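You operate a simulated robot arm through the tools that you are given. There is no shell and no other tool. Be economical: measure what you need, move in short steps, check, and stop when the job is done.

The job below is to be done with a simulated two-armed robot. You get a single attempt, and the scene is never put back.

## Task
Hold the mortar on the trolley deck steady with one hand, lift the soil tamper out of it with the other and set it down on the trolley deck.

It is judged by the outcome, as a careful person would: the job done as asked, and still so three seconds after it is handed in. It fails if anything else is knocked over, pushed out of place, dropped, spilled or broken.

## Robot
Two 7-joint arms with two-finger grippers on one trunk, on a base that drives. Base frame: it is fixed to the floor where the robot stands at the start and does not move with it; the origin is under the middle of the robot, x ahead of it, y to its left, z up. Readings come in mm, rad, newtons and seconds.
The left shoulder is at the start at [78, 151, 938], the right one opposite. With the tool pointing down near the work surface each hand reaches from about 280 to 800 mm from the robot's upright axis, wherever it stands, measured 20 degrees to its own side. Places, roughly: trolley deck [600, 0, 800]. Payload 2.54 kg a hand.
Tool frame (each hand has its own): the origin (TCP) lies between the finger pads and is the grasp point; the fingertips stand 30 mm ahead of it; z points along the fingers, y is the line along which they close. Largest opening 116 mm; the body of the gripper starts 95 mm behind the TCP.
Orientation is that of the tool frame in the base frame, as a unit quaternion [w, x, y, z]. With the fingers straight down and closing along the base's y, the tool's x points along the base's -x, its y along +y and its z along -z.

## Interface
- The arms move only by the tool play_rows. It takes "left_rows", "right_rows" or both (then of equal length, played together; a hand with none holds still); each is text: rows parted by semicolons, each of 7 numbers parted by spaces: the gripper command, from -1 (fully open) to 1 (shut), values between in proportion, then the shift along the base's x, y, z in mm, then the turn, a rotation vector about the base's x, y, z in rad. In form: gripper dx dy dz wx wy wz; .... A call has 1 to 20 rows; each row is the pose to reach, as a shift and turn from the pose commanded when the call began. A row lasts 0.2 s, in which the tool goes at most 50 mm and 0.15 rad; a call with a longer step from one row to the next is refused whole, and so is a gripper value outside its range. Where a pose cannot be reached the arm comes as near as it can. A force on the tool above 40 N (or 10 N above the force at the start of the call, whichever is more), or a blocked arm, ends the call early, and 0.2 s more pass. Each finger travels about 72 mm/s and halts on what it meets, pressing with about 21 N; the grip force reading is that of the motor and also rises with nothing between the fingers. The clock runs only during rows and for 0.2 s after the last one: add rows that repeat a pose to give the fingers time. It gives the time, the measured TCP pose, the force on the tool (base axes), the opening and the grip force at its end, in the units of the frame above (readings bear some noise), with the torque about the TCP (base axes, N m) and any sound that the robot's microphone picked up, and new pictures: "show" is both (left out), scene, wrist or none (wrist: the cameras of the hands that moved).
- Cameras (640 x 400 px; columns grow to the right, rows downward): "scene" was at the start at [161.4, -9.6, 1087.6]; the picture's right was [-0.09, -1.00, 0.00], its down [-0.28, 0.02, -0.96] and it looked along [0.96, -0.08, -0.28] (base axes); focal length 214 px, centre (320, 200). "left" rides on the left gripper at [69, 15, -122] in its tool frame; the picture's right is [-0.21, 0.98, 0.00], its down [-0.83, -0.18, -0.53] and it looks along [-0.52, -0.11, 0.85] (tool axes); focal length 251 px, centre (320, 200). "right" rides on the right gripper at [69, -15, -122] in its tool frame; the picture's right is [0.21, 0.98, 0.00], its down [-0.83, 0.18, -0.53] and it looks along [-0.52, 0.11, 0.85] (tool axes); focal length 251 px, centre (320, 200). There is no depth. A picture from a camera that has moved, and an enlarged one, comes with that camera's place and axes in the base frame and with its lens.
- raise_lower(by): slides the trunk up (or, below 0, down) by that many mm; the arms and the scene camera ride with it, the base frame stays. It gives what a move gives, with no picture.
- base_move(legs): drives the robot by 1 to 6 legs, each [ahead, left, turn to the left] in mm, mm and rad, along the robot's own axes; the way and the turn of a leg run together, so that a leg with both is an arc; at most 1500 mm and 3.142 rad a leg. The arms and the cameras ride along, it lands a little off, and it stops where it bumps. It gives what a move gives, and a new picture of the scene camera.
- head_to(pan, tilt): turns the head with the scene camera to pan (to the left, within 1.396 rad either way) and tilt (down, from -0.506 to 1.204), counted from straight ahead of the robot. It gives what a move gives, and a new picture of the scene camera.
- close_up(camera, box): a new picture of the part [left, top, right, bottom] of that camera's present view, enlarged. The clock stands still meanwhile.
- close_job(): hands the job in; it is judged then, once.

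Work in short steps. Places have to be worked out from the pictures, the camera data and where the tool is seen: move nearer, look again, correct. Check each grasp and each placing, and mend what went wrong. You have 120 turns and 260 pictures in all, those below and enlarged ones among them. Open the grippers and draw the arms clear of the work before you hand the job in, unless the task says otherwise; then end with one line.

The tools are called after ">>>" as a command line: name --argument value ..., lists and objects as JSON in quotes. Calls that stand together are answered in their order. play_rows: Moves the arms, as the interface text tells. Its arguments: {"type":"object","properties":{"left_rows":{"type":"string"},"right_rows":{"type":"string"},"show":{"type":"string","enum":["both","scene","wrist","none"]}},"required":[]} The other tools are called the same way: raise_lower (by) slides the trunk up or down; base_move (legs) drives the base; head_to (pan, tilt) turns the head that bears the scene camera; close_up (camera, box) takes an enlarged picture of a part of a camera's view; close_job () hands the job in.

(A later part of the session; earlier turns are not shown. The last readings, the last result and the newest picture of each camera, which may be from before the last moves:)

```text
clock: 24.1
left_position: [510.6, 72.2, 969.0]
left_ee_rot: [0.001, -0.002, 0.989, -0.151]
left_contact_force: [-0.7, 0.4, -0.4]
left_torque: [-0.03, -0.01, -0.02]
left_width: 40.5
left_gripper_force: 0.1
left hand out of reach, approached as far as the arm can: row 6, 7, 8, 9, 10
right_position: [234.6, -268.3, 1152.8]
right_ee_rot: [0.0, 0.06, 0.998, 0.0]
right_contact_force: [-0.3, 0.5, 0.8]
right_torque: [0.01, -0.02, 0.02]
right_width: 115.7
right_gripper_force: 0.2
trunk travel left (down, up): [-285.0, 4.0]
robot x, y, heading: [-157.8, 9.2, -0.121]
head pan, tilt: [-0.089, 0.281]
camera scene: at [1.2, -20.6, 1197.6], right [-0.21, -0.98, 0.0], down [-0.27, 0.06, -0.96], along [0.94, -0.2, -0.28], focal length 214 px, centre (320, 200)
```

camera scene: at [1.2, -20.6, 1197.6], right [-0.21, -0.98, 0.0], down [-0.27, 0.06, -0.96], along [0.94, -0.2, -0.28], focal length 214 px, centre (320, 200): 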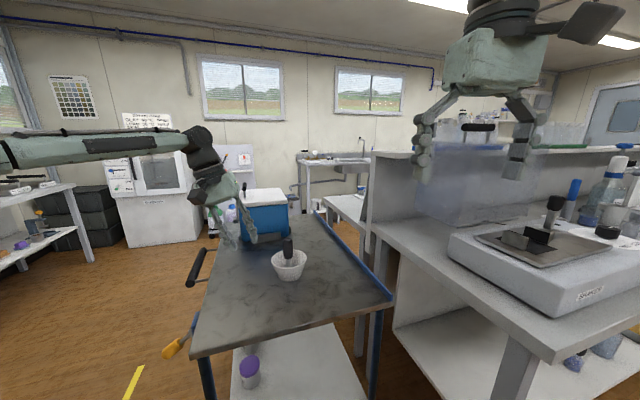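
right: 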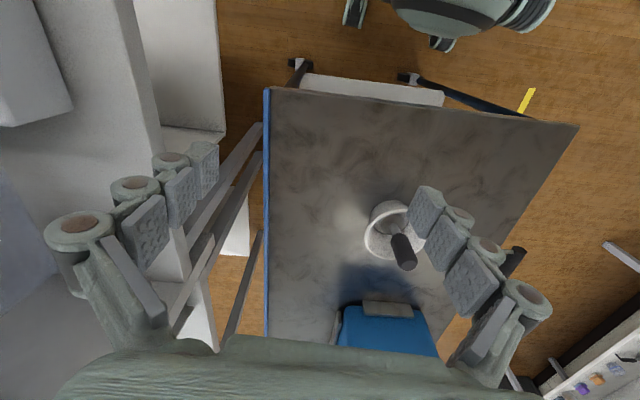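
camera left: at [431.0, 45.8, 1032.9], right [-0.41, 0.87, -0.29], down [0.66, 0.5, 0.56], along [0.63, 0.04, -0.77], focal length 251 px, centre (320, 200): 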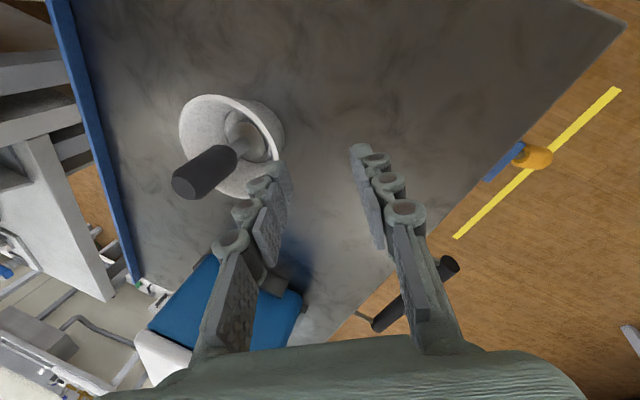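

The pattern shows each arm reaches across better when the work is closer, so I should bring the mortar to about 495 mm ahead, centred. The base has roughly 150 mm of room before the trolley. First I retract the left hand and bring the right one inward, clear of the shelves.

>>> play_rows --left_rows "0.3 -40 10 15 0 0 0; 0.3 -80 20 30 0 0 0; 0.3 -120 30 45 0 0 0; 0.3 -160 40 50 0 0 0; 0.3 -200 50 50 0 0 0; 0.3 -230 60 50 0 0 0; 0.3 -230 60 50 0 0 0" --right_rows "-1 0 20 0 0 0 0; -1 0 40 0 0 0 0; -1 0 60 0 0 0 0; -1 0 80 0 0 0 0; -1 0 90 0 0 0 0; -1 0 90 0 0 0 0; -1 0 90 0 0 0 0" --show "none"

>>> base_move --legs '[[0, 0, 0.04], [150, 0, 0]]'

>>> head_to --pan 0 --tilt 0.9

```text
clock: 25.7
left_position: [280.7, 129.8, 1018.6]
left_ee_rot: [0.0, -0.003, 0.989, -0.149]
left_contact_force: [0.5, -0.1, 0.0]
left_torque: [-0.02, 0.0, 0.03]
left_width: 40.6
left_gripper_force: 0.1
right_position: [235.4, -179.6, 1153.4]
right_ee_rot: [0.0, 0.06, 0.998, 0.001]
right_contact_force: [0.3, 0.1, -0.6]
right_torque: [-0.01, -0.01, -0.02]
right_width: 115.9
right_gripper_force: 0.0
trunk travel left (down, up): [-285.0, 4.0]
robot x, y, heading: [-160.6, 6.1, -0.122]
head pan, tilt: [-0.089, 0.281]
```

```text
clock: 27.5
left_position: [424.4, 137.3, 1019.9]
left_ee_rot: [0.004, -0.023, 0.988, -0.15]
left_contact_force: [0.3, -0.4, -0.5]
left_torque: [0.01, 0.0, -0.02]
left_width: 40.8
left_gripper_force: 0.1
right_position: [390.3, -175.2, 1153.7]
right_ee_rot: [0.0, 0.04, 0.999, -0.001]
right_contact_force: [0.4, -0.7, -1.1]
right_torque: [0.03, 0.08, 0.02]
right_width: 115.9
right_gripper_force: 0.1
trunk travel left (down, up): [-285.0, 4.0]
robot x, y, heading: [-10.4, 1.1, -0.079]
head pan, tilt: [-0.089, 0.281]
camera scene: at [150.5, -25.6, 1197.4], right [-0.17, -0.99, 0.0], down [-0.27, 0.05, -0.96], along [0.95, -0.16, -0.28], focal length 214 px, centre (320, 200)
```

scene: 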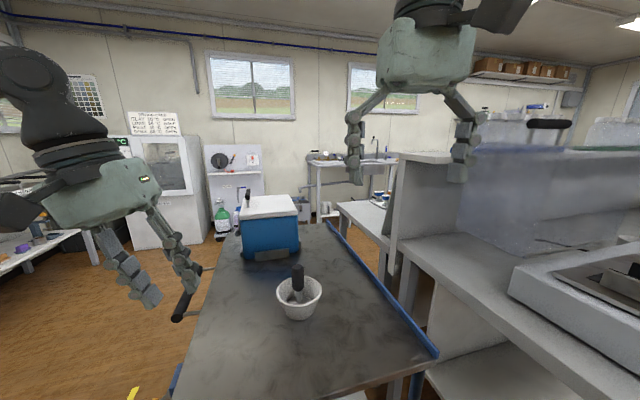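

```text
clock: 28.5
left_position: [422.1, 137.1, 1019.6]
left_ee_rot: [0.003, -0.024, 0.989, -0.149]
left_contact_force: [0.2, -0.6, 0.0]
left_torque: [0.01, -0.02, 0.01]
left_width: 40.6
left_gripper_force: 0.1
right_position: [388.9, -174.3, 1153.2]
right_ee_rot: [0.0, 0.039, 0.999, 0.0]
right_contact_force: [-1.0, 0.4, -0.3]
right_torque: [0.01, -0.01, -0.01]
right_width: 116.0
right_gripper_force: 0.1
trunk travel left (down, up): [-285.0, 4.0]
robot x, y, heading: [-9.9, -3.5, -0.077]
head pan, tilt: [0.0, 0.901]
camera scene: at [132.9, -16.0, 1143.6], right [-0.08, -1.0, 0.0], down [-0.78, 0.06, -0.62], along [0.62, -0.05, -0.78], focal length 214 px, centre (320, 200)
```

scene: 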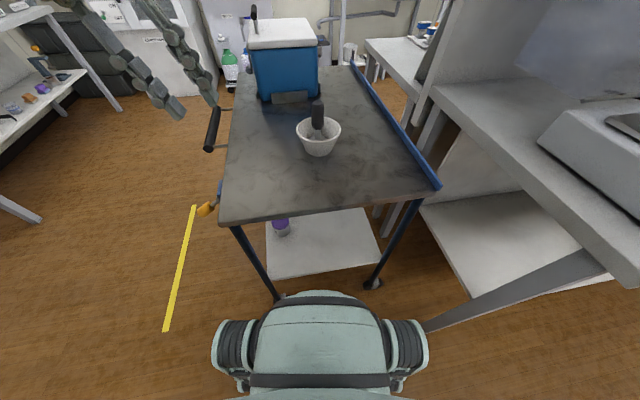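

With the head tilted I can see the trolley legs and the front of my own base; about 85 mm of forward motion is safe. I drive that and check.

>>> base_move --legs '[[85, 0, 0]]'

```text
clock: 29.6
left_position: [484.0, 132.6, 1018.9]
left_ee_rot: [0.005, -0.029, 0.988, -0.15]
left_contact_force: [-0.5, -0.2, 0.2]
left_torque: [0.04, -0.03, 0.0]
left_width: 40.6
left_gripper_force: 0.1
right_position: [454.5, -179.1, 1152.7]
right_ee_rot: [-0.001, 0.035, 0.999, 0.0]
right_contact_force: [-0.8, 0.2, -0.5]
right_torque: [0.0, -0.04, -0.04]
right_width: 115.7
right_gripper_force: 0.0
trunk travel left (down, up): [-285.0, 4.0]
robot x, y, heading: [53.9, -9.2, -0.073]
head pan, tilt: [0.0, 0.901]
stopped in leg 1: the robot was blocked; the commanded pose is now the measured one
camera scene: at [194.8, -22.6, 1143.7], right [-0.07, -1.0, 0.0], down [-0.78, 0.05, -0.62], along [0.62, -0.04, -0.78], focal length 214 px, centre (320, 200)
```

scene: 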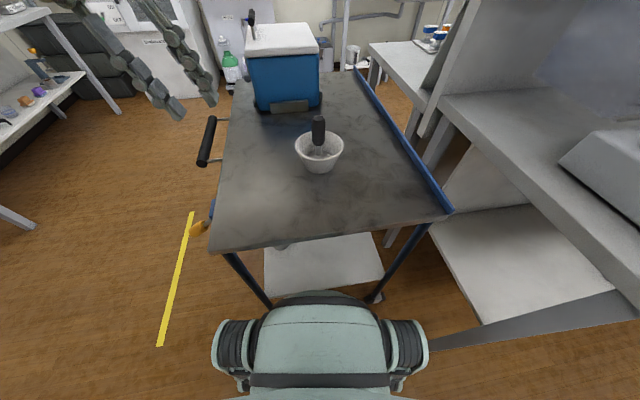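

The base touched the trolley after 65 mm; the mortar still sits at (604, -46). I back off slightly, then bring the left hand (lean 0.3, yaw 0.55) to the approach point.

>>> base_move --legs '[[-8, 0, 0]]'

>>> play_rows --left_rows "0.3 15 -15 -10 0 0 0.12; 0.3 30 -35 -25 0 0 0.24; 0.3 45 -55 -45 0 0 0.36; 0.3 60 -75 -65 0 0 0.49; 0.3 75 -95 -85 0 0 0.49; 0.3 86 -113 -107 0 0 0.49; 0.3 86 -113 -107 0 0 0.49"

```text
clock: 30.4
left_position: [476.6, 133.9, 1018.0]
left_ee_rot: [0.004, -0.028, 0.988, -0.149]
left_contact_force: [-0.5, -0.1, -0.1]
left_torque: [0.02, -0.03, 0.0]
left_width: 40.5
left_gripper_force: 0.0
right_position: [445.7, -177.8, 1152.1]
right_ee_rot: [-0.001, 0.036, 0.999, 0.0]
right_contact_force: [-0.7, -0.1, -0.4]
right_torque: [-0.01, -0.01, 0.02]
right_width: 115.9
right_gripper_force: 0.0
trunk travel left (down, up): [-285.0, 4.0]
robot x, y, heading: [46.4, -13.7, -0.073]
head pan, tilt: [0.0, 0.901]
camera scene: at [187.3, -22.1, 1143.6], right [-0.07, -1.0, 0.0], down [-0.78, 0.05, -0.62], along [0.62, -0.04, -0.78], focal length 214 px, centre (320, 200)
```

scene: 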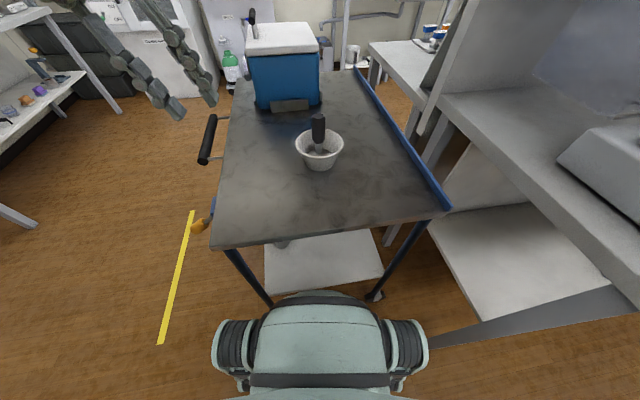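

```text
clock: 32.0
left_position: [562.2, 21.9, 912.4]
left_ee_rot: [0.041, -0.267, 0.952, -0.144]
left_contact_force: [-0.1, 0.3, -0.1]
left_torque: [0.03, -0.02, -0.02]
left_width: 40.6
left_gripper_force: 0.0
right_position: [446.5, -179.0, 1151.8]
right_ee_rot: [-0.002, 0.036, 0.999, 0.0]
right_contact_force: [0.0, -0.3, -0.1]
right_torque: [0.0, -0.03, 0.01]
right_width: 116.1
right_gripper_force: 0.0
trunk travel left (down, up): [-285.0, 4.0]
robot x, y, heading: [41.9, -8.1, -0.069]
head pan, tilt: [0.0, 0.901]
camera scene: at [187.5, -22.0, 1143.6], right [-0.07, -1.0, 0.0], down [-0.78, 0.05, -0.62], along [0.62, -0.04, -0.78], focal length 214 px, centre (320, 200)
camera left: at [476.1, 29.3, 1023.5], right [-0.3, 0.91, -0.29], down [0.71, 0.42, 0.56], along [0.63, -0.04, -0.77], focal length 251 px, centre (320, 200)
```

scene: 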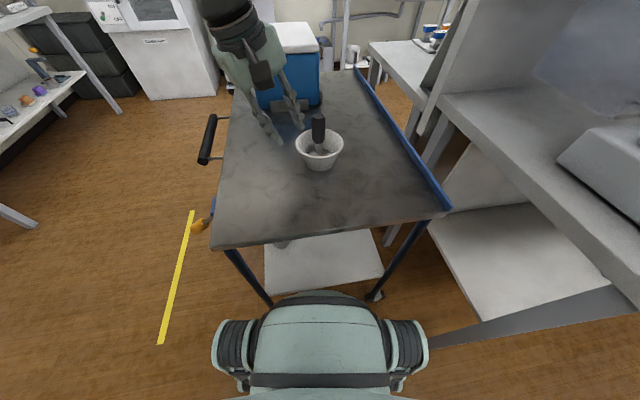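
left: 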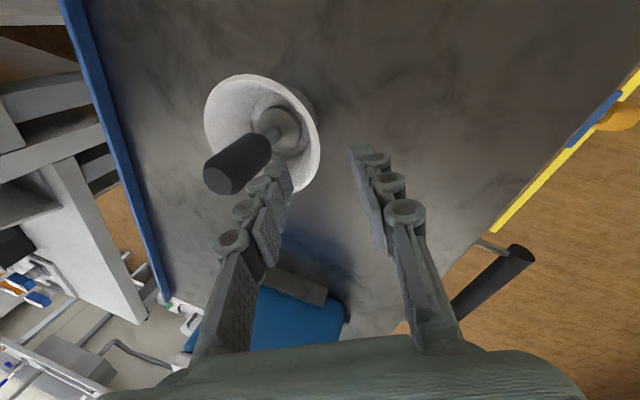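

Reached cleanly, and the rim point is centred between the fingers. I advance 40 mm.

>>> play_rows --left_rows "0.3 2 -4 -13 0 0 0; 0.4 4 -8 -26 0 0 0; 0.45 6 -11 -38 0 0 0; 0.45 6 -11 -38 0 0 0" --show "wrist"

>>> close_up --camera "scene" --box '[256, 100, 384, 200]'

```text
clock: 33.0
left_position: [569.4, 9.5, 873.2]
left_ee_rot: [0.041, -0.267, 0.952, -0.143]
left_contact_force: [0.0, -0.1, 0.8]
left_torque: [-0.03, -0.02, -0.01]
left_width: 31.9
left_gripper_force: 0.1
right_position: [446.6, -178.5, 1151.0]
right_ee_rot: [-0.002, 0.035, 0.999, 0.001]
right_contact_force: [-0.3, -0.3, -0.4]
right_torque: [-0.01, -0.01, -0.03]
right_width: 115.8
right_gripper_force: 0.1
trunk travel left (down, up): [-285.0, 4.0]
robot x, y, heading: [46.0, -11.5, -0.068]
head pan, tilt: [0.0, 0.901]
camera left: at [482.1, 17.3, 986.2], right [-0.3, 0.91, -0.29], down [0.71, 0.42, 0.56], along [0.63, -0.04, -0.77], focal length 251 px, centre (320, 200)
```

left: 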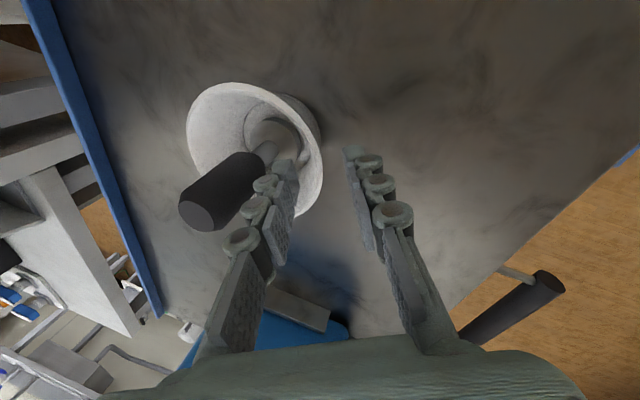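

```text
4.00 times, centred on (320, 150) of scene
camera zoom: at [187.7, -22.1, 1143.5], right [-0.07, -1.0, 0.0], down [-0.78, 0.05, -0.62], along [0.62, -0.04, -0.78], focal length 858 px, centre (320, 400)
```

zoom: 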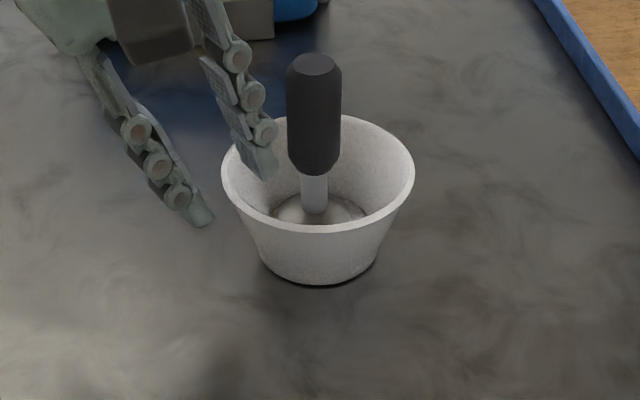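

No reach warning. I go down 20 mm more, along the axis only.

>>> play_rows --left_rows "0.45 1 -3 -10 0 0 0; 0.45 3 -5 -19 0 0 0; 0.45 3 -5 -19 0 0 0" --show "wrist"

>>> close_up --camera "scene" --box '[256, 100, 384, 200]'

```text
clock: 33.8
left_position: [572.1, 5.8, 854.6]
left_ee_rot: [0.04, -0.268, 0.952, -0.143]
left_contact_force: [0.2, -0.2, 0.3]
left_torque: [0.0, 0.02, -0.04]
left_width: 31.9
left_gripper_force: 0.1
right_position: [448.1, -179.6, 1151.0]
right_ee_rot: [-0.002, 0.036, 0.999, 0.0]
right_contact_force: [0.1, -0.8, 0.1]
right_torque: [-0.01, 0.02, -0.01]
right_width: 116.2
right_gripper_force: 0.1
trunk travel left (down, up): [-285.0, 4.0]
robot x, y, heading: [43.2, -12.0, -0.074]
head pan, tilt: [0.0, 0.901]
camera left: at [485.1, 12.8, 966.7], right [-0.3, 0.91, -0.29], down [0.71, 0.42, 0.56], along [0.63, -0.04, -0.77], focal length 251 px, centre (320, 200)
```

left: 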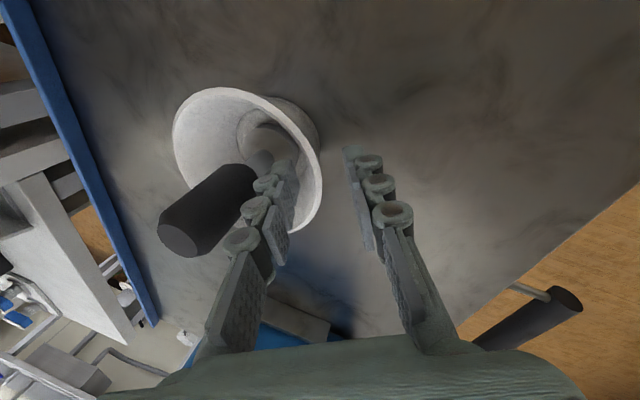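

```text
4.00 times, centred on (320, 150) of scene
camera zoom: at [187.7, -22.1, 1143.5], right [-0.07, -1.0, 0.0], down [-0.78, 0.05, -0.62], along [0.62, -0.04, -0.78], focal length 858 px, centre (320, 400)
```

zoom: 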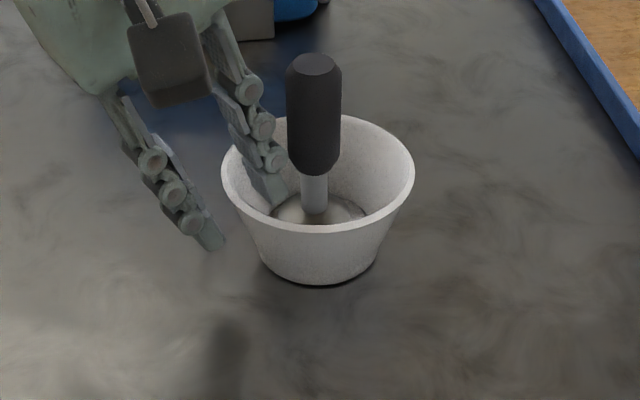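

Clear so far. I narrow the fingers slightly (away from the tamper) and go down another 14 mm.

>>> play_rows --left_rows "0.55 0 0 0 0 0 0; 0.55 1 -2 -7 0 0 0; 0.55 2 -4 -14 0 0 0; 0.55 2 -4 -14 0 0 0" --show "wrist"

>>> close_up --camera "scene" --box '[256, 100, 384, 200]'

```text
clock: 34.8
left_position: [572.7, 2.1, 840.0]
left_ee_rot: [0.04, -0.267, 0.952, -0.145]
left_contact_force: [0.0, 0.7, 0.7]
left_torque: [0.0, 0.01, 0.02]
left_width: 26.0
left_gripper_force: 0.0
right_position: [445.7, -179.0, 1151.9]
right_ee_rot: [-0.001, 0.035, 0.999, 0.0]
right_contact_force: [0.0, -0.3, 0.6]
right_torque: [-0.01, 0.0, 0.03]
right_width: 116.0
right_gripper_force: 0.1
trunk travel left (down, up): [-285.0, 4.0]
robot x, y, heading: [45.2, -10.1, -0.067]
head pan, tilt: [0.0, 0.901]
camera left: at [486.5, 8.9, 952.3], right [-0.3, 0.91, -0.29], down [0.71, 0.42, 0.56], along [0.63, -0.03, -0.77], focal length 251 px, centre (320, 200)
```

left: 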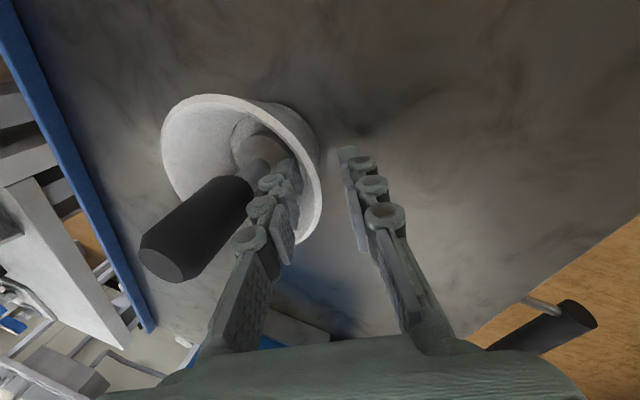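

```text
4.00 times, centred on (320, 150) of scene
camera zoom: at [187.7, -22.1, 1143.5], right [-0.07, -1.0, 0.0], down [-0.78, 0.05, -0.62], along [0.62, -0.04, -0.78], focal length 858 px, centre (320, 400)
```

zoom: 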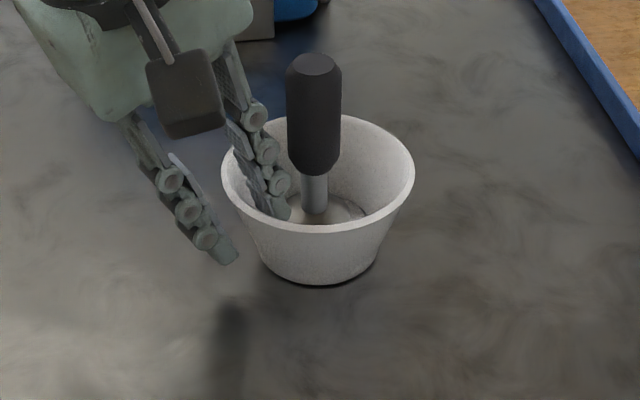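

The left hand straddles the wall well. Before gripping, I check the right arm can reach: I yaw the right hand ~90° at its present high place, so it can close along x, with its camera to the right.

>>> play_rows --right_rows "-1 10 0 0 0 0 0.14; -1 20 0 0 0 0 0.28; -1 30 0 0 0 0 0.42; -1 40 0 0 0 0 0.56; -1 50 0 0 0 0 0.7; -0.8 60 0 0 0 0 0.84; -0.6 70 0 0 0 0 0.98; -0.4 80 0 0 0 0 1.12; -0.2 90 0 0 0 0 1.26; -0.2 100 0 0 0 0 1.4; -0.2 110 0 0 0 0 1.54; -0.2 110 0 0 0 0 1.64; -0.2 110 0 0 0 0 1.64"

```text
clock: 37.6
left_position: [572.4, 1.1, 840.6]
left_ee_rot: [0.04, -0.268, 0.952, -0.144]
left_contact_force: [0.0, -1.1, 0.1]
left_torque: [-0.01, 0.04, -0.02]
left_width: 26.0
left_gripper_force: 0.1
right_position: [344.5, -126.0, 1098.0]
right_ee_rot: [0.0, -0.706, 0.709, -0.001]
right_contact_force: [0.0, -0.5, 0.4]
right_torque: [0.01, 0.0, 0.04]
right_width: 69.6
right_gripper_force: 0.2
right hand out of reach, approached as far as the arm can: row 7, 8, 9, 10, 11, 12, 13
trunk travel left (down, up): [-285.0, 4.0]
robot x, y, heading: [41.7, -11.5, -0.071]
head pan, tilt: [0.0, 0.901]
camera scene: at [188.0, -22.1, 1143.5], right [-0.07, -1.0, 0.0], down [-0.78, 0.05, -0.62], along [0.62, -0.04, -0.78], focal length 214 px, centre (320, 200)
camera right: at [358.4, -195.0, 1221.2], right [-0.98, -0.21, 0.0], down [-0.18, 0.83, 0.53], along [-0.11, 0.52, -0.85], focal length 251 px, centre (320, 200)
```

scene: 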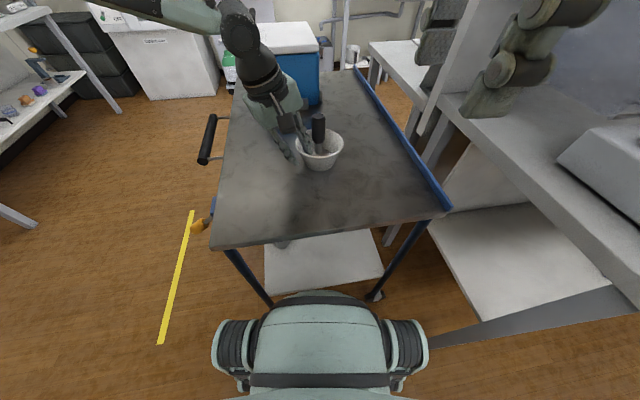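
right: 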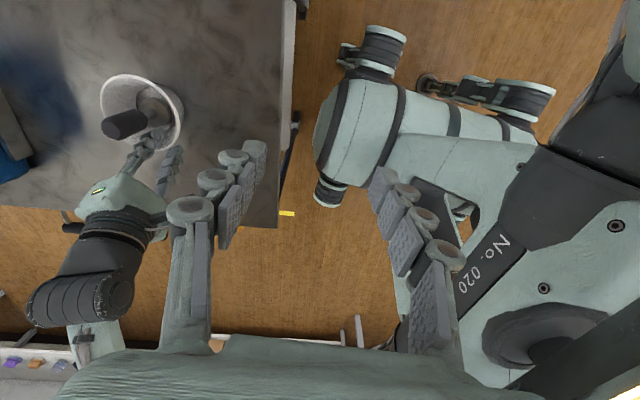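

Yaw 90° is out of range. A modest yaw of ~0.5 with a lean towards near-right should keep the right hand clear of the left one and grip the handle square; I first yaw back.

>>> play_rows --right_rows "-0.2 20 -5 10 0 0 -0.14; -0.2 40 -10 20 0 0 -0.28; -0.2 60 -15 20 0 0 -0.42; -0.2 80 -20 20 0 0 -0.56; -0.2 100 -25 20 0 0 -0.7; -0.2 115 -30 15 0 0 -0.84; -0.2 125 -35 10 0 0 -0.98; -0.2 125 -35 0 0 0 -1.07; -0.2 125 -35 0 0 0 -1.07" --show "none"

>>> play_rows --right_rows "-0.2 0 0 0 0.06 -0.11 0; -0.2 0 5 -5 0.12 -0.22 0; -0.2 15 10 -15 0.18 -0.33 0; -0.2 30 15 -30 0.24 -0.43 0; -0.2 30 15 -30 0.24 -0.43 0"

```text
clock: 39.6
left_position: [572.5, 1.7, 840.2]
left_ee_rot: [0.04, -0.267, 0.952, -0.144]
left_contact_force: [0.0, 0.1, 0.4]
left_torque: [0.0, -0.01, -0.02]
left_width: 26.2
left_gripper_force: 0.1
right_position: [471.3, -160.3, 1097.1]
right_ee_rot: [-0.002, -0.246, 0.969, 0.0]
right_contact_force: [-0.7, 0.0, 0.3]
right_torque: [0.02, 0.02, -0.02]
right_width: 69.4
right_gripper_force: 0.0
trunk travel left (down, up): [-285.0, 4.0]
robot x, y, heading: [47.2, -15.9, -0.068]
head pan, tilt: [0.0, 0.901]
```

```text
clock: 40.8
left_position: [574.1, 2.3, 840.7]
left_ee_rot: [0.039, -0.268, 0.952, -0.144]
left_contact_force: [0.8, 0.3, 0.2]
left_torque: [0.0, -0.02, 0.0]
left_width: 26.2
left_gripper_force: 0.0
right_position: [500.3, -146.8, 1068.1]
right_ee_rot: [0.235, -0.24, 0.94, 0.062]
right_contact_force: [0.2, -0.7, -0.3]
right_torque: [-0.04, -0.02, -0.01]
right_width: 69.4
right_gripper_force: 0.0
trunk travel left (down, up): [-285.0, 4.0]
robot x, y, heading: [44.7, -9.5, -0.073]
head pan, tilt: [0.0, 0.901]
camera scene: at [187.7, -22.0, 1143.5], right [-0.07, -1.0, 0.0], down [-0.78, 0.05, -0.62], along [0.62, -0.04, -0.78], focal length 214 px, centre (320, 200)
camera right: at [405.2, -216.6, 1142.6], right [-0.63, 0.77, -0.1], down [0.33, 0.38, 0.86], along [0.7, 0.51, -0.5], focal length 251 px, centre (320, 200)
```

scene: 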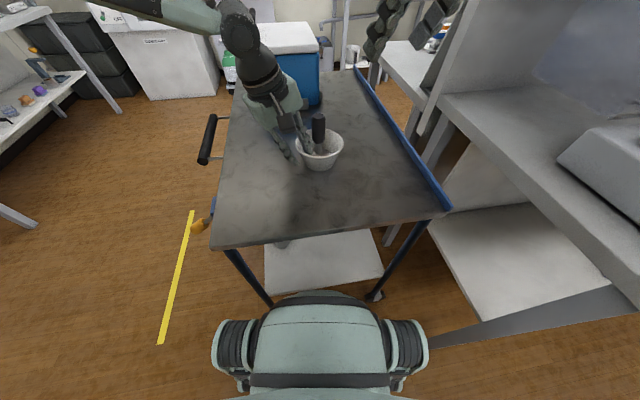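
right: 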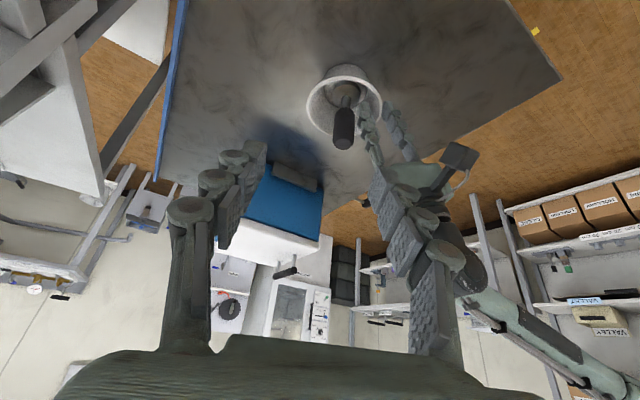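

The right hand takes this pose fine, and its camera puts the tamper top at about (600, -47, 900). I grip the mortar wall with the left hand first, gently, then bring the right one in.

>>> play_rows --left_rows "0.65 0 0 0 0 0 0; 0.75 0 0 0 0 0 0; 0.85 0 0 0 0 0 0; 0.85 0 0 0 0 0 0; 0.85 0 0 0 0 0 0" --show "wrist"

>>> close_up --camera "scene" --box '[256, 100, 384, 200]'

```text
clock: 42.0
left_position: [572.9, 1.3, 841.2]
left_ee_rot: [0.04, -0.268, 0.952, -0.144]
left_contact_force: [1.7, -1.9, 2.8]
left_torque: [-0.04, -0.13, -0.03]
left_width: 10.3
left_gripper_force: 1.0
right_position: [501.1, -146.7, 1067.7]
right_ee_rot: [0.234, -0.239, 0.94, 0.062]
right_contact_force: [-0.7, 0.4, 0.6]
right_torque: [0.0, 0.01, -0.03]
right_width: 69.7
right_gripper_force: 0.0
trunk travel left (down, up): [-285.0, 4.0]
robot x, y, heading: [42.8, -10.9, -0.066]
head pan, tilt: [0.0, 0.901]
camera left: at [486.5, 8.8, 952.5], right [-0.3, 0.91, -0.29], down [0.71, 0.42, 0.56], along [0.63, -0.04, -0.77], focal length 251 px, centre (320, 200)
```

left: 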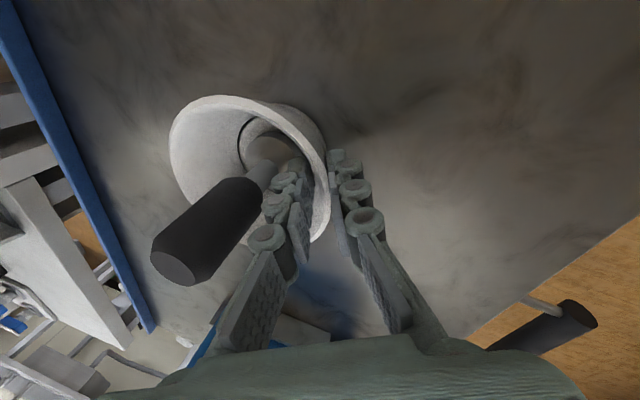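

```text
4.00 times, centred on (320, 150) of scene
camera zoom: at [187.7, -22.2, 1143.5], right [-0.07, -1.0, 0.0], down [-0.78, 0.05, -0.62], along [0.62, -0.04, -0.78], focal length 858 px, centre (320, 400)
```

zoom: 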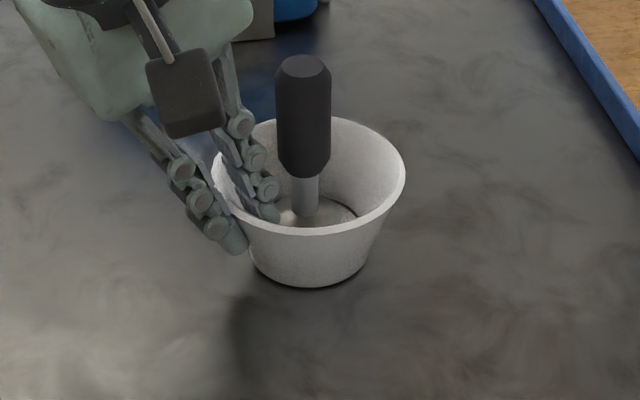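

The left hand has the wall (width 10 mm), and the mortar slid about 5 mm to meet it. I firm up the grip.

>>> play_rows --left_rows "0.9 0 0 0 0 0 0; 0.95 0 0 0 0 0 0; 1 0 0 0 0 0 0; 1 0 0 0 0 0 0" --show "none"

>>> close_up --camera "scene" --box '[256, 100, 384, 200]'

>>> close_up --camera "right" --box '[280, 40, 440, 165]'

```text
clock: 43.0
left_position: [572.1, 0.3, 839.5]
left_ee_rot: [0.041, -0.268, 0.952, -0.143]
left_contact_force: [0.2, -3.1, 1.6]
left_torque: [-0.01, -0.26, -0.1]
left_width: 6.1
left_gripper_force: 21.2
right_position: [499.7, -146.3, 1067.7]
right_ee_rot: [0.233, -0.239, 0.94, 0.061]
right_contact_force: [0.5, 0.0, 0.5]
right_torque: [0.0, -0.02, -0.01]
right_width: 69.4
right_gripper_force: 0.1
trunk travel left (down, up): [-285.0, 4.0]
robot x, y, heading: [45.2, -11.7, -0.074]
head pan, tilt: [0.0, 0.901]
```

```text
4.00 times, centred on (320, 150) of scene
camera zoom: at [187.6, -22.2, 1143.5], right [-0.07, -1.0, 0.0], down [-0.78, 0.05, -0.62], along [0.62, -0.04, -0.78], focal length 858 px, centre (320, 400)
```

zoom: 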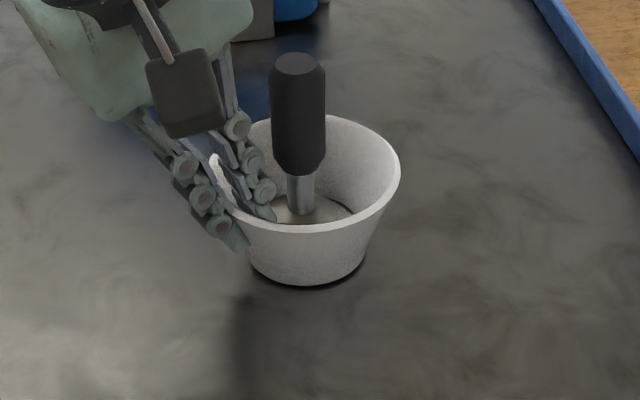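

```text
3.20 times, centred on (360, 102) of right
camera zoom: at [405.0, -216.8, 1142.8], right [-0.63, 0.77, -0.1], down [0.33, 0.39, 0.86], along [0.7, 0.51, -0.5], focal length 805 px, centre (192, 512)
```

zoom: 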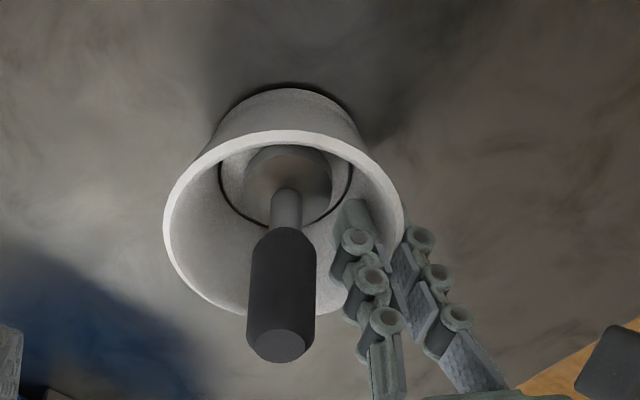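

Firm hold: 21 N on a 6 mm wall. The tamper top triangulates to (600, -37.5, 903). I bring the right hand to 80 mm back along its approach axis, opening 42 mm.

>>> play_rows --right_rows "0 16 22 -26 0 0 0; 0.1 33 45 -52 0 0 0; 0.2 50 68 -78 0 0 0; 0.276 66 90 -105 0 0 0; 0.276 66 90 -105 0 0 0"

>>> close_up --camera "right" --box '[220, 80, 420, 205]'

```text
clock: 44.2
left_position: [572.8, 2.6, 840.6]
left_ee_rot: [0.04, -0.267, 0.952, -0.144]
left_contact_force: [-1.8, 0.3, 2.7]
left_torque: [0.03, -0.37, -0.03]
left_width: 6.3
left_gripper_force: 21.2
right_position: [566.8, -56.2, 964.5]
right_ee_rot: [0.235, -0.238, 0.94, 0.061]
right_contact_force: [1.2, -0.7, 1.5]
right_torque: [0.04, 0.0, 0.0]
right_width: 41.2
right_gripper_force: 0.1
trunk travel left (down, up): [-285.0, 4.0]
robot x, y, heading: [46.3, -7.4, -0.072]
head pan, tilt: [0.0, 0.901]
camera scene: at [187.3, -22.1, 1143.6], right [-0.07, -1.0, 0.0], down [-0.78, 0.05, -0.62], along [0.62, -0.04, -0.78], focal length 214 px, centre (320, 200)
camera right: at [470.2, -126.6, 1038.6], right [-0.63, 0.77, -0.1], down [0.33, 0.38, 0.86], along [0.7, 0.51, -0.5], focal length 251 px, centre (320, 200)
```

scene: 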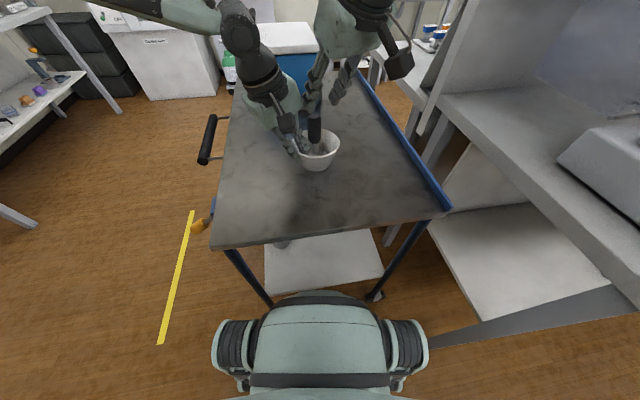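
right: 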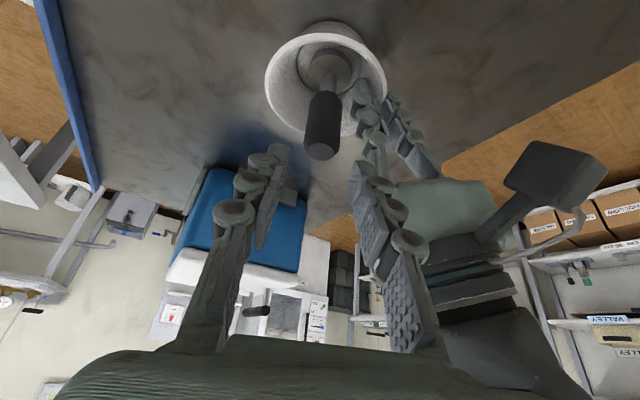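

```text
3.20 times, centred on (320, 142) of right
camera zoom: at [470.2, -126.6, 1038.6], right [-0.63, 0.77, -0.1], down [0.33, 0.38, 0.86], along [0.7, 0.51, -0.5], focal length 805 px, centre (320, 384)
```

zoom: 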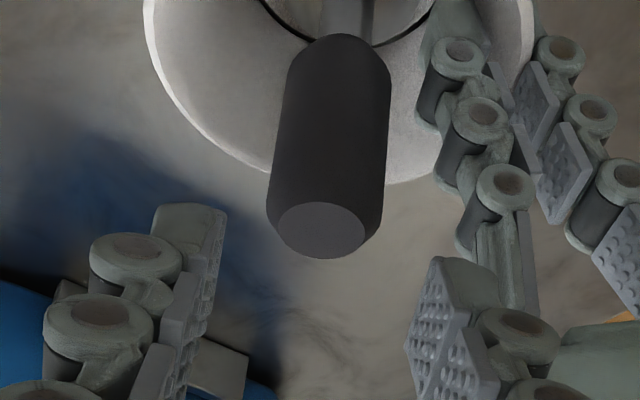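

Aligned. I advance in two steps, aiming for a grip high on the handle (TCP z≈904) to stay clear of the left fingers; first 2/3 of the way.

>>> play_rows --right_rows "0.3 8 5 -12 0 0 0; 0.3 15 9 -25 0 0 0; 0.3 22 12.5 -38 0 0 0; 0.3 22 12.5 -38 0 0 0" --show "wrist"

>>> close_up --camera "right" --box '[220, 80, 420, 205]'

>>> close_up --camera "scene" --box '[256, 70, 384, 170]'

```text
clock: 45.2
left_position: [573.4, 1.7, 840.5]
left_ee_rot: [0.04, -0.267, 0.952, -0.145]
left_contact_force: [-1.0, 0.6, 3.6]
left_torque: [0.19, -0.22, 0.06]
left_width: 6.3
left_gripper_force: 21.1
right_position: [583.4, -51.0, 928.2]
right_ee_rot: [0.234, -0.239, 0.94, 0.061]
right_contact_force: [0.1, 0.8, 0.3]
right_torque: [0.0, 0.03, -0.01]
right_width: 40.5
right_gripper_force: 0.0
right hand out of reach, approached as far as the arm can: row 2, 3, 4
trunk travel left (down, up): [-285.0, 4.0]
robot x, y, heading: [46.6, -11.9, -0.069]
head pan, tilt: [0.0, 0.901]
camera right: at [487.6, -122.3, 1002.9], right [-0.64, 0.77, -0.1], down [0.33, 0.38, 0.86], along [0.7, 0.51, -0.5], focal length 251 px, centre (320, 200)
```

right: 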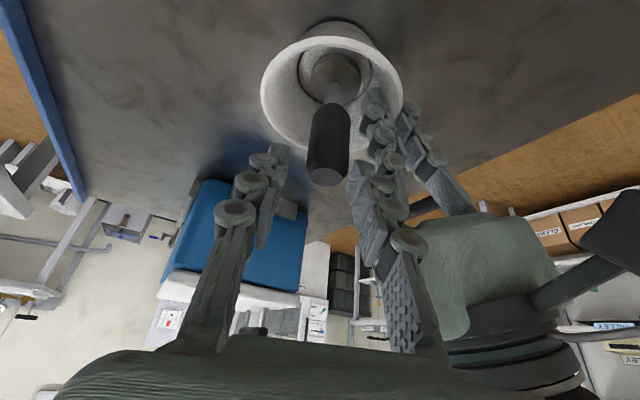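

```text
3.20 times, centred on (320, 142) of right
camera zoom: at [487.6, -122.3, 1002.9], right [-0.64, 0.77, -0.1], down [0.33, 0.38, 0.86], along [0.7, 0.51, -0.5], focal length 805 px, centre (320, 384)
```

zoom: 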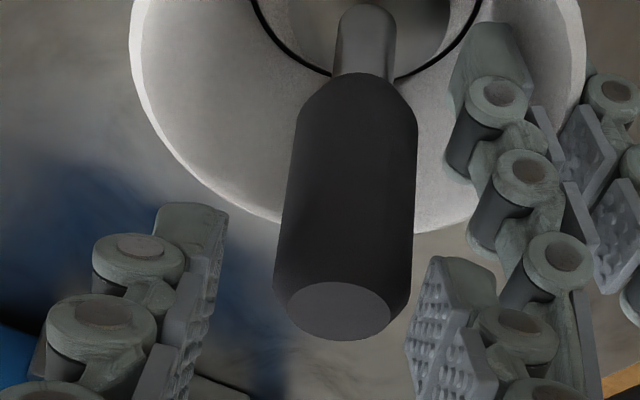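

```text
4.00 times, centred on (320, 120) of scene
camera zoom: at [187.5, -22.0, 1143.5], right [-0.07, -1.0, 0.0], down [-0.78, 0.05, -0.62], along [0.62, -0.04, -0.78], focal length 858 px, centre (320, 520)
```

zoom: 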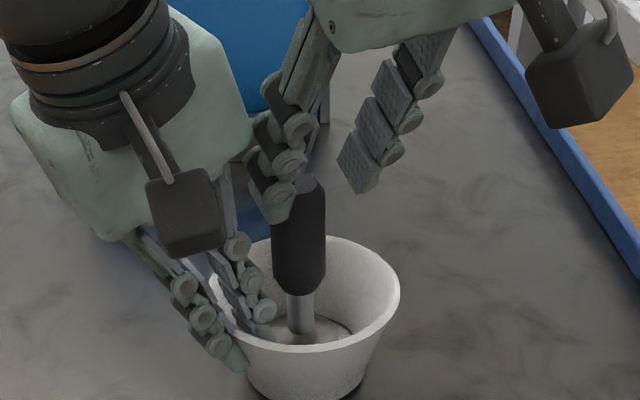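

The right arm hits its limit ~9 mm short laterally. I back up a bit and test whether slightly less yaw gives the reach.

>>> play_rows --right_rows "0.3 -4 -2 12 0 0 0; 0.3 -4 -2 20 0 0 -0.1; 0.3 0 0 20 0 0 -0.2; 0.3 8 6 20 0 0 -0.25; 0.3 14 12 20 0 0 -0.25; 0.3 14 12 20 0 0 -0.25" --show "wrist"

```text
clock: 46.6
left_position: [572.9, 2.5, 839.4]
left_ee_rot: [0.041, -0.268, 0.952, -0.144]
left_contact_force: [0.6, 1.5, 2.9]
left_torque: [0.14, -0.31, 0.04]
left_width: 6.3
left_gripper_force: 21.8
right_position: [580.9, -65.8, 947.6]
right_ee_rot: [0.239, -0.145, 0.959, 0.04]
right_contact_force: [0.4, 0.2, -0.7]
right_torque: [-0.01, -0.04, -0.02]
right_width: 40.8
right_gripper_force: 0.2
right hand out of reach, approached as far as the arm can: row 2, 3, 4, 5, 6
trunk travel left (down, up): [-285.0, 4.0]
robot x, y, heading: [47.6, -17.1, -0.069]
head pan, tilt: [0.0, 0.901]
camera right: at [472.1, -116.6, 1023.3], right [-0.47, 0.88, -0.1], down [0.4, 0.31, 0.86], along [0.79, 0.37, -0.5], focal length 251 px, centre (320, 200)
```

right: 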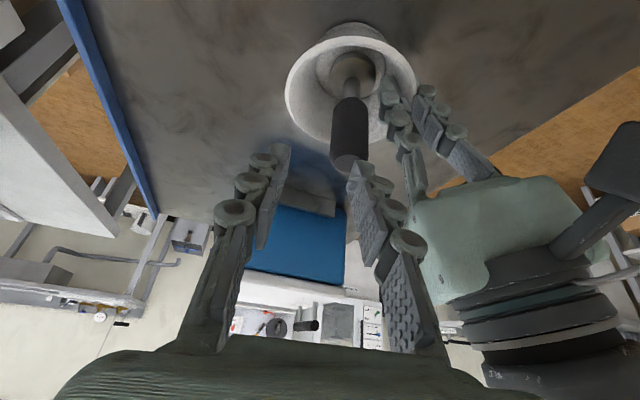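

Less yaw is worse, so more yaw should help. I rotate to yaw ~0.75 at this height and move over the line 50 mm back.

>>> play_rows --right_rows "0.3 -4 0 6 0 0 0.12; 0.3 -4 2 6 0 0 0.24; 0.3 -2 5 4 0 0 0.36; 0.3 0 9 2 0 0 0.46; 0.3 2 12 0 0 0 0.46; 0.3 2 12 0 0 0 0.46" --show "wrist"

>>> close_up --camera "right" --box '[220, 80, 420, 205]'

>>> close_up --camera "scene" --box '[256, 70, 384, 170]'

```text
clock: 48.0
left_position: [572.1, 1.7, 841.4]
left_ee_rot: [0.04, -0.268, 0.952, -0.144]
left_contact_force: [-0.4, 0.3, 2.4]
left_torque: [0.13, -0.27, 0.01]
left_width: 6.3
left_gripper_force: 20.9
right_position: [581.0, -53.6, 950.3]
right_ee_rot: [0.224, -0.36, 0.901, 0.093]
right_contact_force: [-0.3, 0.0, 0.1]
right_torque: [-0.03, -0.02, 0.01]
right_width: 40.8
right_gripper_force: 0.1
trunk travel left (down, up): [-285.0, 4.0]
robot x, y, heading: [38.3, -12.5, -0.07]
head pan, tilt: [0.0, 0.901]
camera right: at [507.1, -146.9, 1024.2], right [-0.81, 0.58, -0.1], down [0.22, 0.46, 0.86], along [0.54, 0.68, -0.5], focal length 251 px, centre (320, 200)
```

right: 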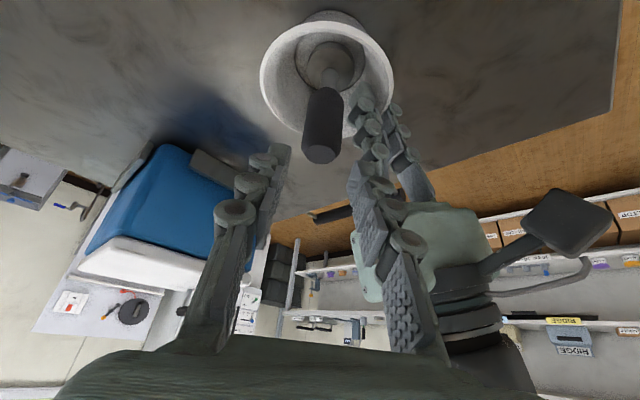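

```text
3.20 times, centred on (320, 142) of right
camera zoom: at [507.1, -146.9, 1024.2], right [-0.81, 0.58, -0.1], down [0.22, 0.46, 0.86], along [0.54, 0.68, -0.5], focal length 805 px, centre (320, 384)
```

zoom: 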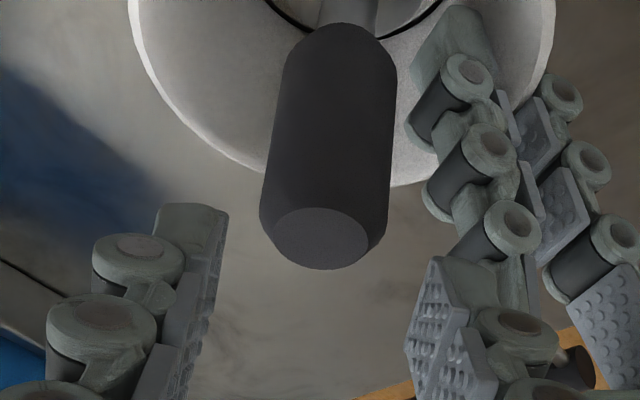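

```text
4.00 times, centred on (320, 120) of scene
camera zoom: at [187.5, -22.1, 1143.5], right [-0.07, -1.0, 0.0], down [-0.78, 0.05, -0.62], along [0.62, -0.04, -0.78], focal length 858 px, centre (320, 520)
```

zoom: 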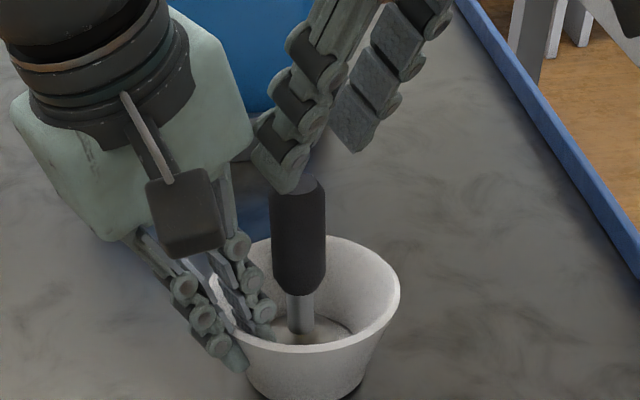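

Reached, and the handle is centred between the pads. I advance 27 mm lower first.

>>> play_rows --right_rows "0.3 4 3.5 -9 0 0 0; 0.3 8 7 -18 0 0 0; 0.3 11.5 10 -27 0 0 0; 0.3 11.5 10 -27 0 0 0" --show "none"

>>> close_up --camera "right" --box '[220, 80, 420, 205]'

>>> close_up --camera "scene" --box '[256, 70, 384, 170]'

```text
clock: 49.0
left_position: [573.2, 1.5, 840.4]
left_ee_rot: [0.04, -0.268, 0.952, -0.144]
left_contact_force: [0.3, 1.3, 2.1]
left_torque: [0.1, -0.23, -0.03]
left_width: 6.3
left_gripper_force: 20.6
right_position: [592.6, -44.1, 921.1]
right_ee_rot: [0.225, -0.359, 0.901, 0.092]
right_contact_force: [-0.9, 0.9, 0.7]
right_torque: [0.01, 0.02, -0.01]
right_width: 40.7
right_gripper_force: 0.2
trunk travel left (down, up): [-285.0, 4.0]
robot x, y, heading: [43.2, -11.3, -0.07]
head pan, tilt: [0.0, 0.901]
```

```text
3.20 times, centred on (320, 142) of right
camera zoom: at [518.7, -137.0, 996.2], right [-0.81, 0.58, -0.09], down [0.22, 0.46, 0.86], along [0.54, 0.68, -0.5], focal length 805 px, centre (320, 384)
```

zoom: 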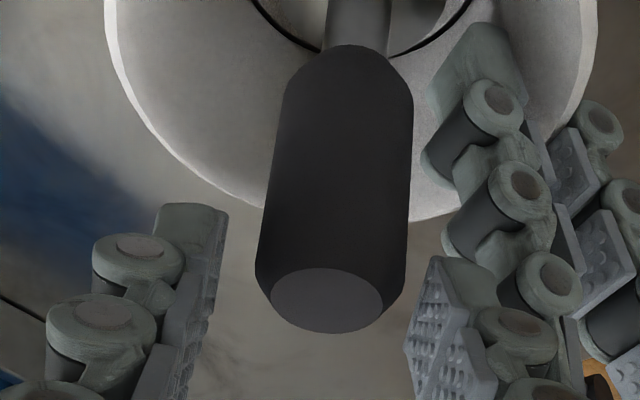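

```text
4.00 times, centred on (320, 120) of scene
camera zoom: at [187.5, -22.1, 1143.5], right [-0.07, -1.0, 0.0], down [-0.78, 0.05, -0.62], along [0.62, -0.04, -0.78], focal length 858 px, centre (320, 520)
```

zoom: 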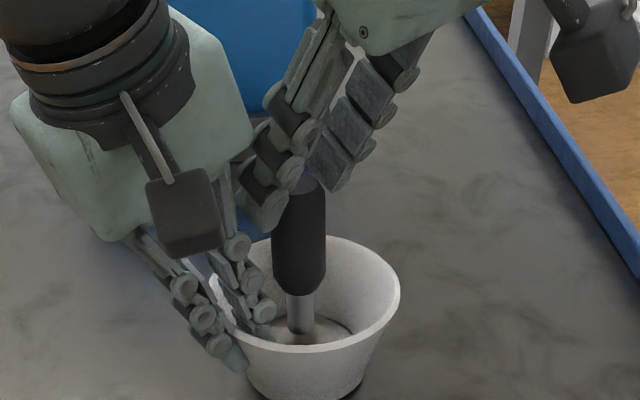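

Still clear. I do the last 16 mm with a 1 mm centring correction.

>>> play_rows --right_rows "0.3 2 3 -6 0 0 0; 0.3 4 5.5 -11 0 0 0; 0.3 6 8 -16 0 0 0; 0.3 6 8 -16 0 0 0" --show "none"

>>> close_up --camera "right" --box '[220, 80, 420, 205]'

>>> close_up --camera "scene" --box '[256, 70, 384, 170]'

```text
clock: 50.0
left_position: [572.8, 2.0, 840.1]
left_ee_rot: [0.041, -0.268, 0.952, -0.144]
left_contact_force: [0.0, -0.9, 2.3]
left_torque: [0.11, -0.24, -0.02]
left_width: 6.1
left_gripper_force: 20.5
right_position: [597.2, -43.9, 906.6]
right_ee_rot: [0.225, -0.359, 0.901, 0.093]
right_contact_force: [0.1, -0.1, 0.3]
right_torque: [-0.04, -0.02, 0.02]
right_width: 40.5
right_gripper_force: 0.0
right hand out of reach, approached as far as the arm can: row 2, 3, 4
trunk travel left (down, up): [-285.0, 4.0]
robot x, y, heading: [42.7, -10.8, -0.074]
head pan, tilt: [0.0, 0.901]
```

```text
3.20 times, centred on (320, 142) of right
camera zoom: at [522.0, -136.8, 981.2], right [-0.81, 0.58, -0.1], down [0.22, 0.46, 0.86], along [0.54, 0.68, -0.5], focal length 805 px, centre (320, 384)
```

zoom: 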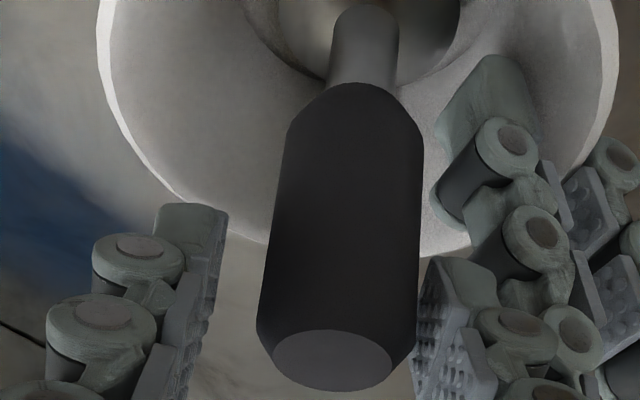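

```text
4.00 times, centred on (320, 120) of scene
camera zoom: at [187.6, -22.1, 1143.5], right [-0.07, -1.0, 0.0], down [-0.78, 0.05, -0.62], along [0.62, -0.04, -0.78], focal length 858 px, centre (320, 520)
```

zoom: 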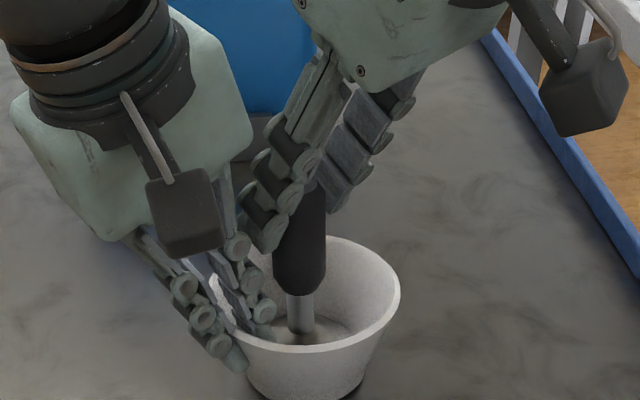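

The arm is a few mm short laterally, but the handle lies between the pads. I close slowly and watch.

>>> play_rows --right_rows "0.36 -1 1 0 0 0 0; 0.42 -2 2 0 0 0 0; 0.48 -2 2 0 0 0 0; 0.54 -2 2 0 0 0 0; 0.6 -2 2 0 0 0 0; 0.7 -2 2 0 0 0 0; 0.7 -2 2 0 0 0 0" --show "none"

>>> close_up --camera "right" --box '[220, 80, 420, 205]'

>>> close_up --camera "scene" --box '[256, 70, 384, 170]'

```text
clock: 51.6
left_position: [572.3, 1.9, 839.7]
left_ee_rot: [0.04, -0.268, 0.952, -0.144]
left_contact_force: [0.4, -1.4, 1.4]
left_torque: [0.05, -0.2, -0.06]
left_width: 6.1
left_gripper_force: 20.9
right_position: [594.8, -42.0, 907.1]
right_ee_rot: [0.226, -0.359, 0.901, 0.093]
right_contact_force: [-2.2, 0.3, 0.5]
right_torque: [0.1, 0.06, -0.01]
right_width: 29.2
right_gripper_force: 21.0
trunk travel left (down, up): [-285.0, 4.0]
robot x, y, heading: [45.4, -12.1, -0.07]
head pan, tilt: [0.0, 0.901]
```

```text
3.20 times, centred on (320, 142) of right
camera zoom: at [519.6, -135.7, 981.4], right [-0.81, 0.58, -0.09], down [0.22, 0.46, 0.86], along [0.54, 0.68, -0.5], focal length 805 px, centre (320, 384)
```

zoom: 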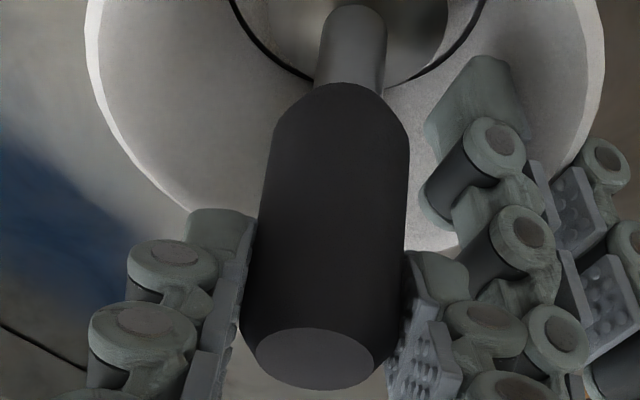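

```text
4.00 times, centred on (320, 120) of scene
camera zoom: at [187.5, -22.1, 1143.5], right [-0.07, -1.0, 0.0], down [-0.78, 0.05, -0.62], along [0.62, -0.04, -0.78], focal length 858 px, centre (320, 520)
```

zoom: 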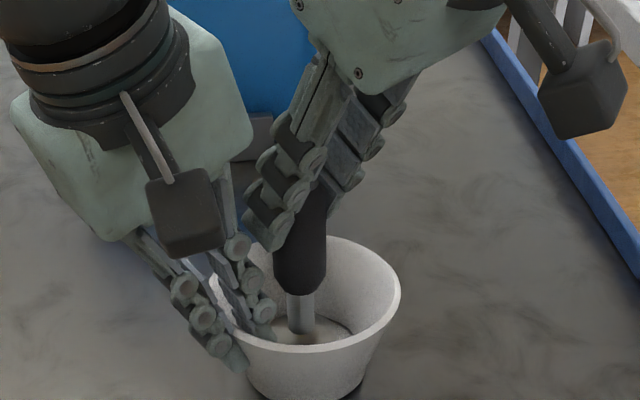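

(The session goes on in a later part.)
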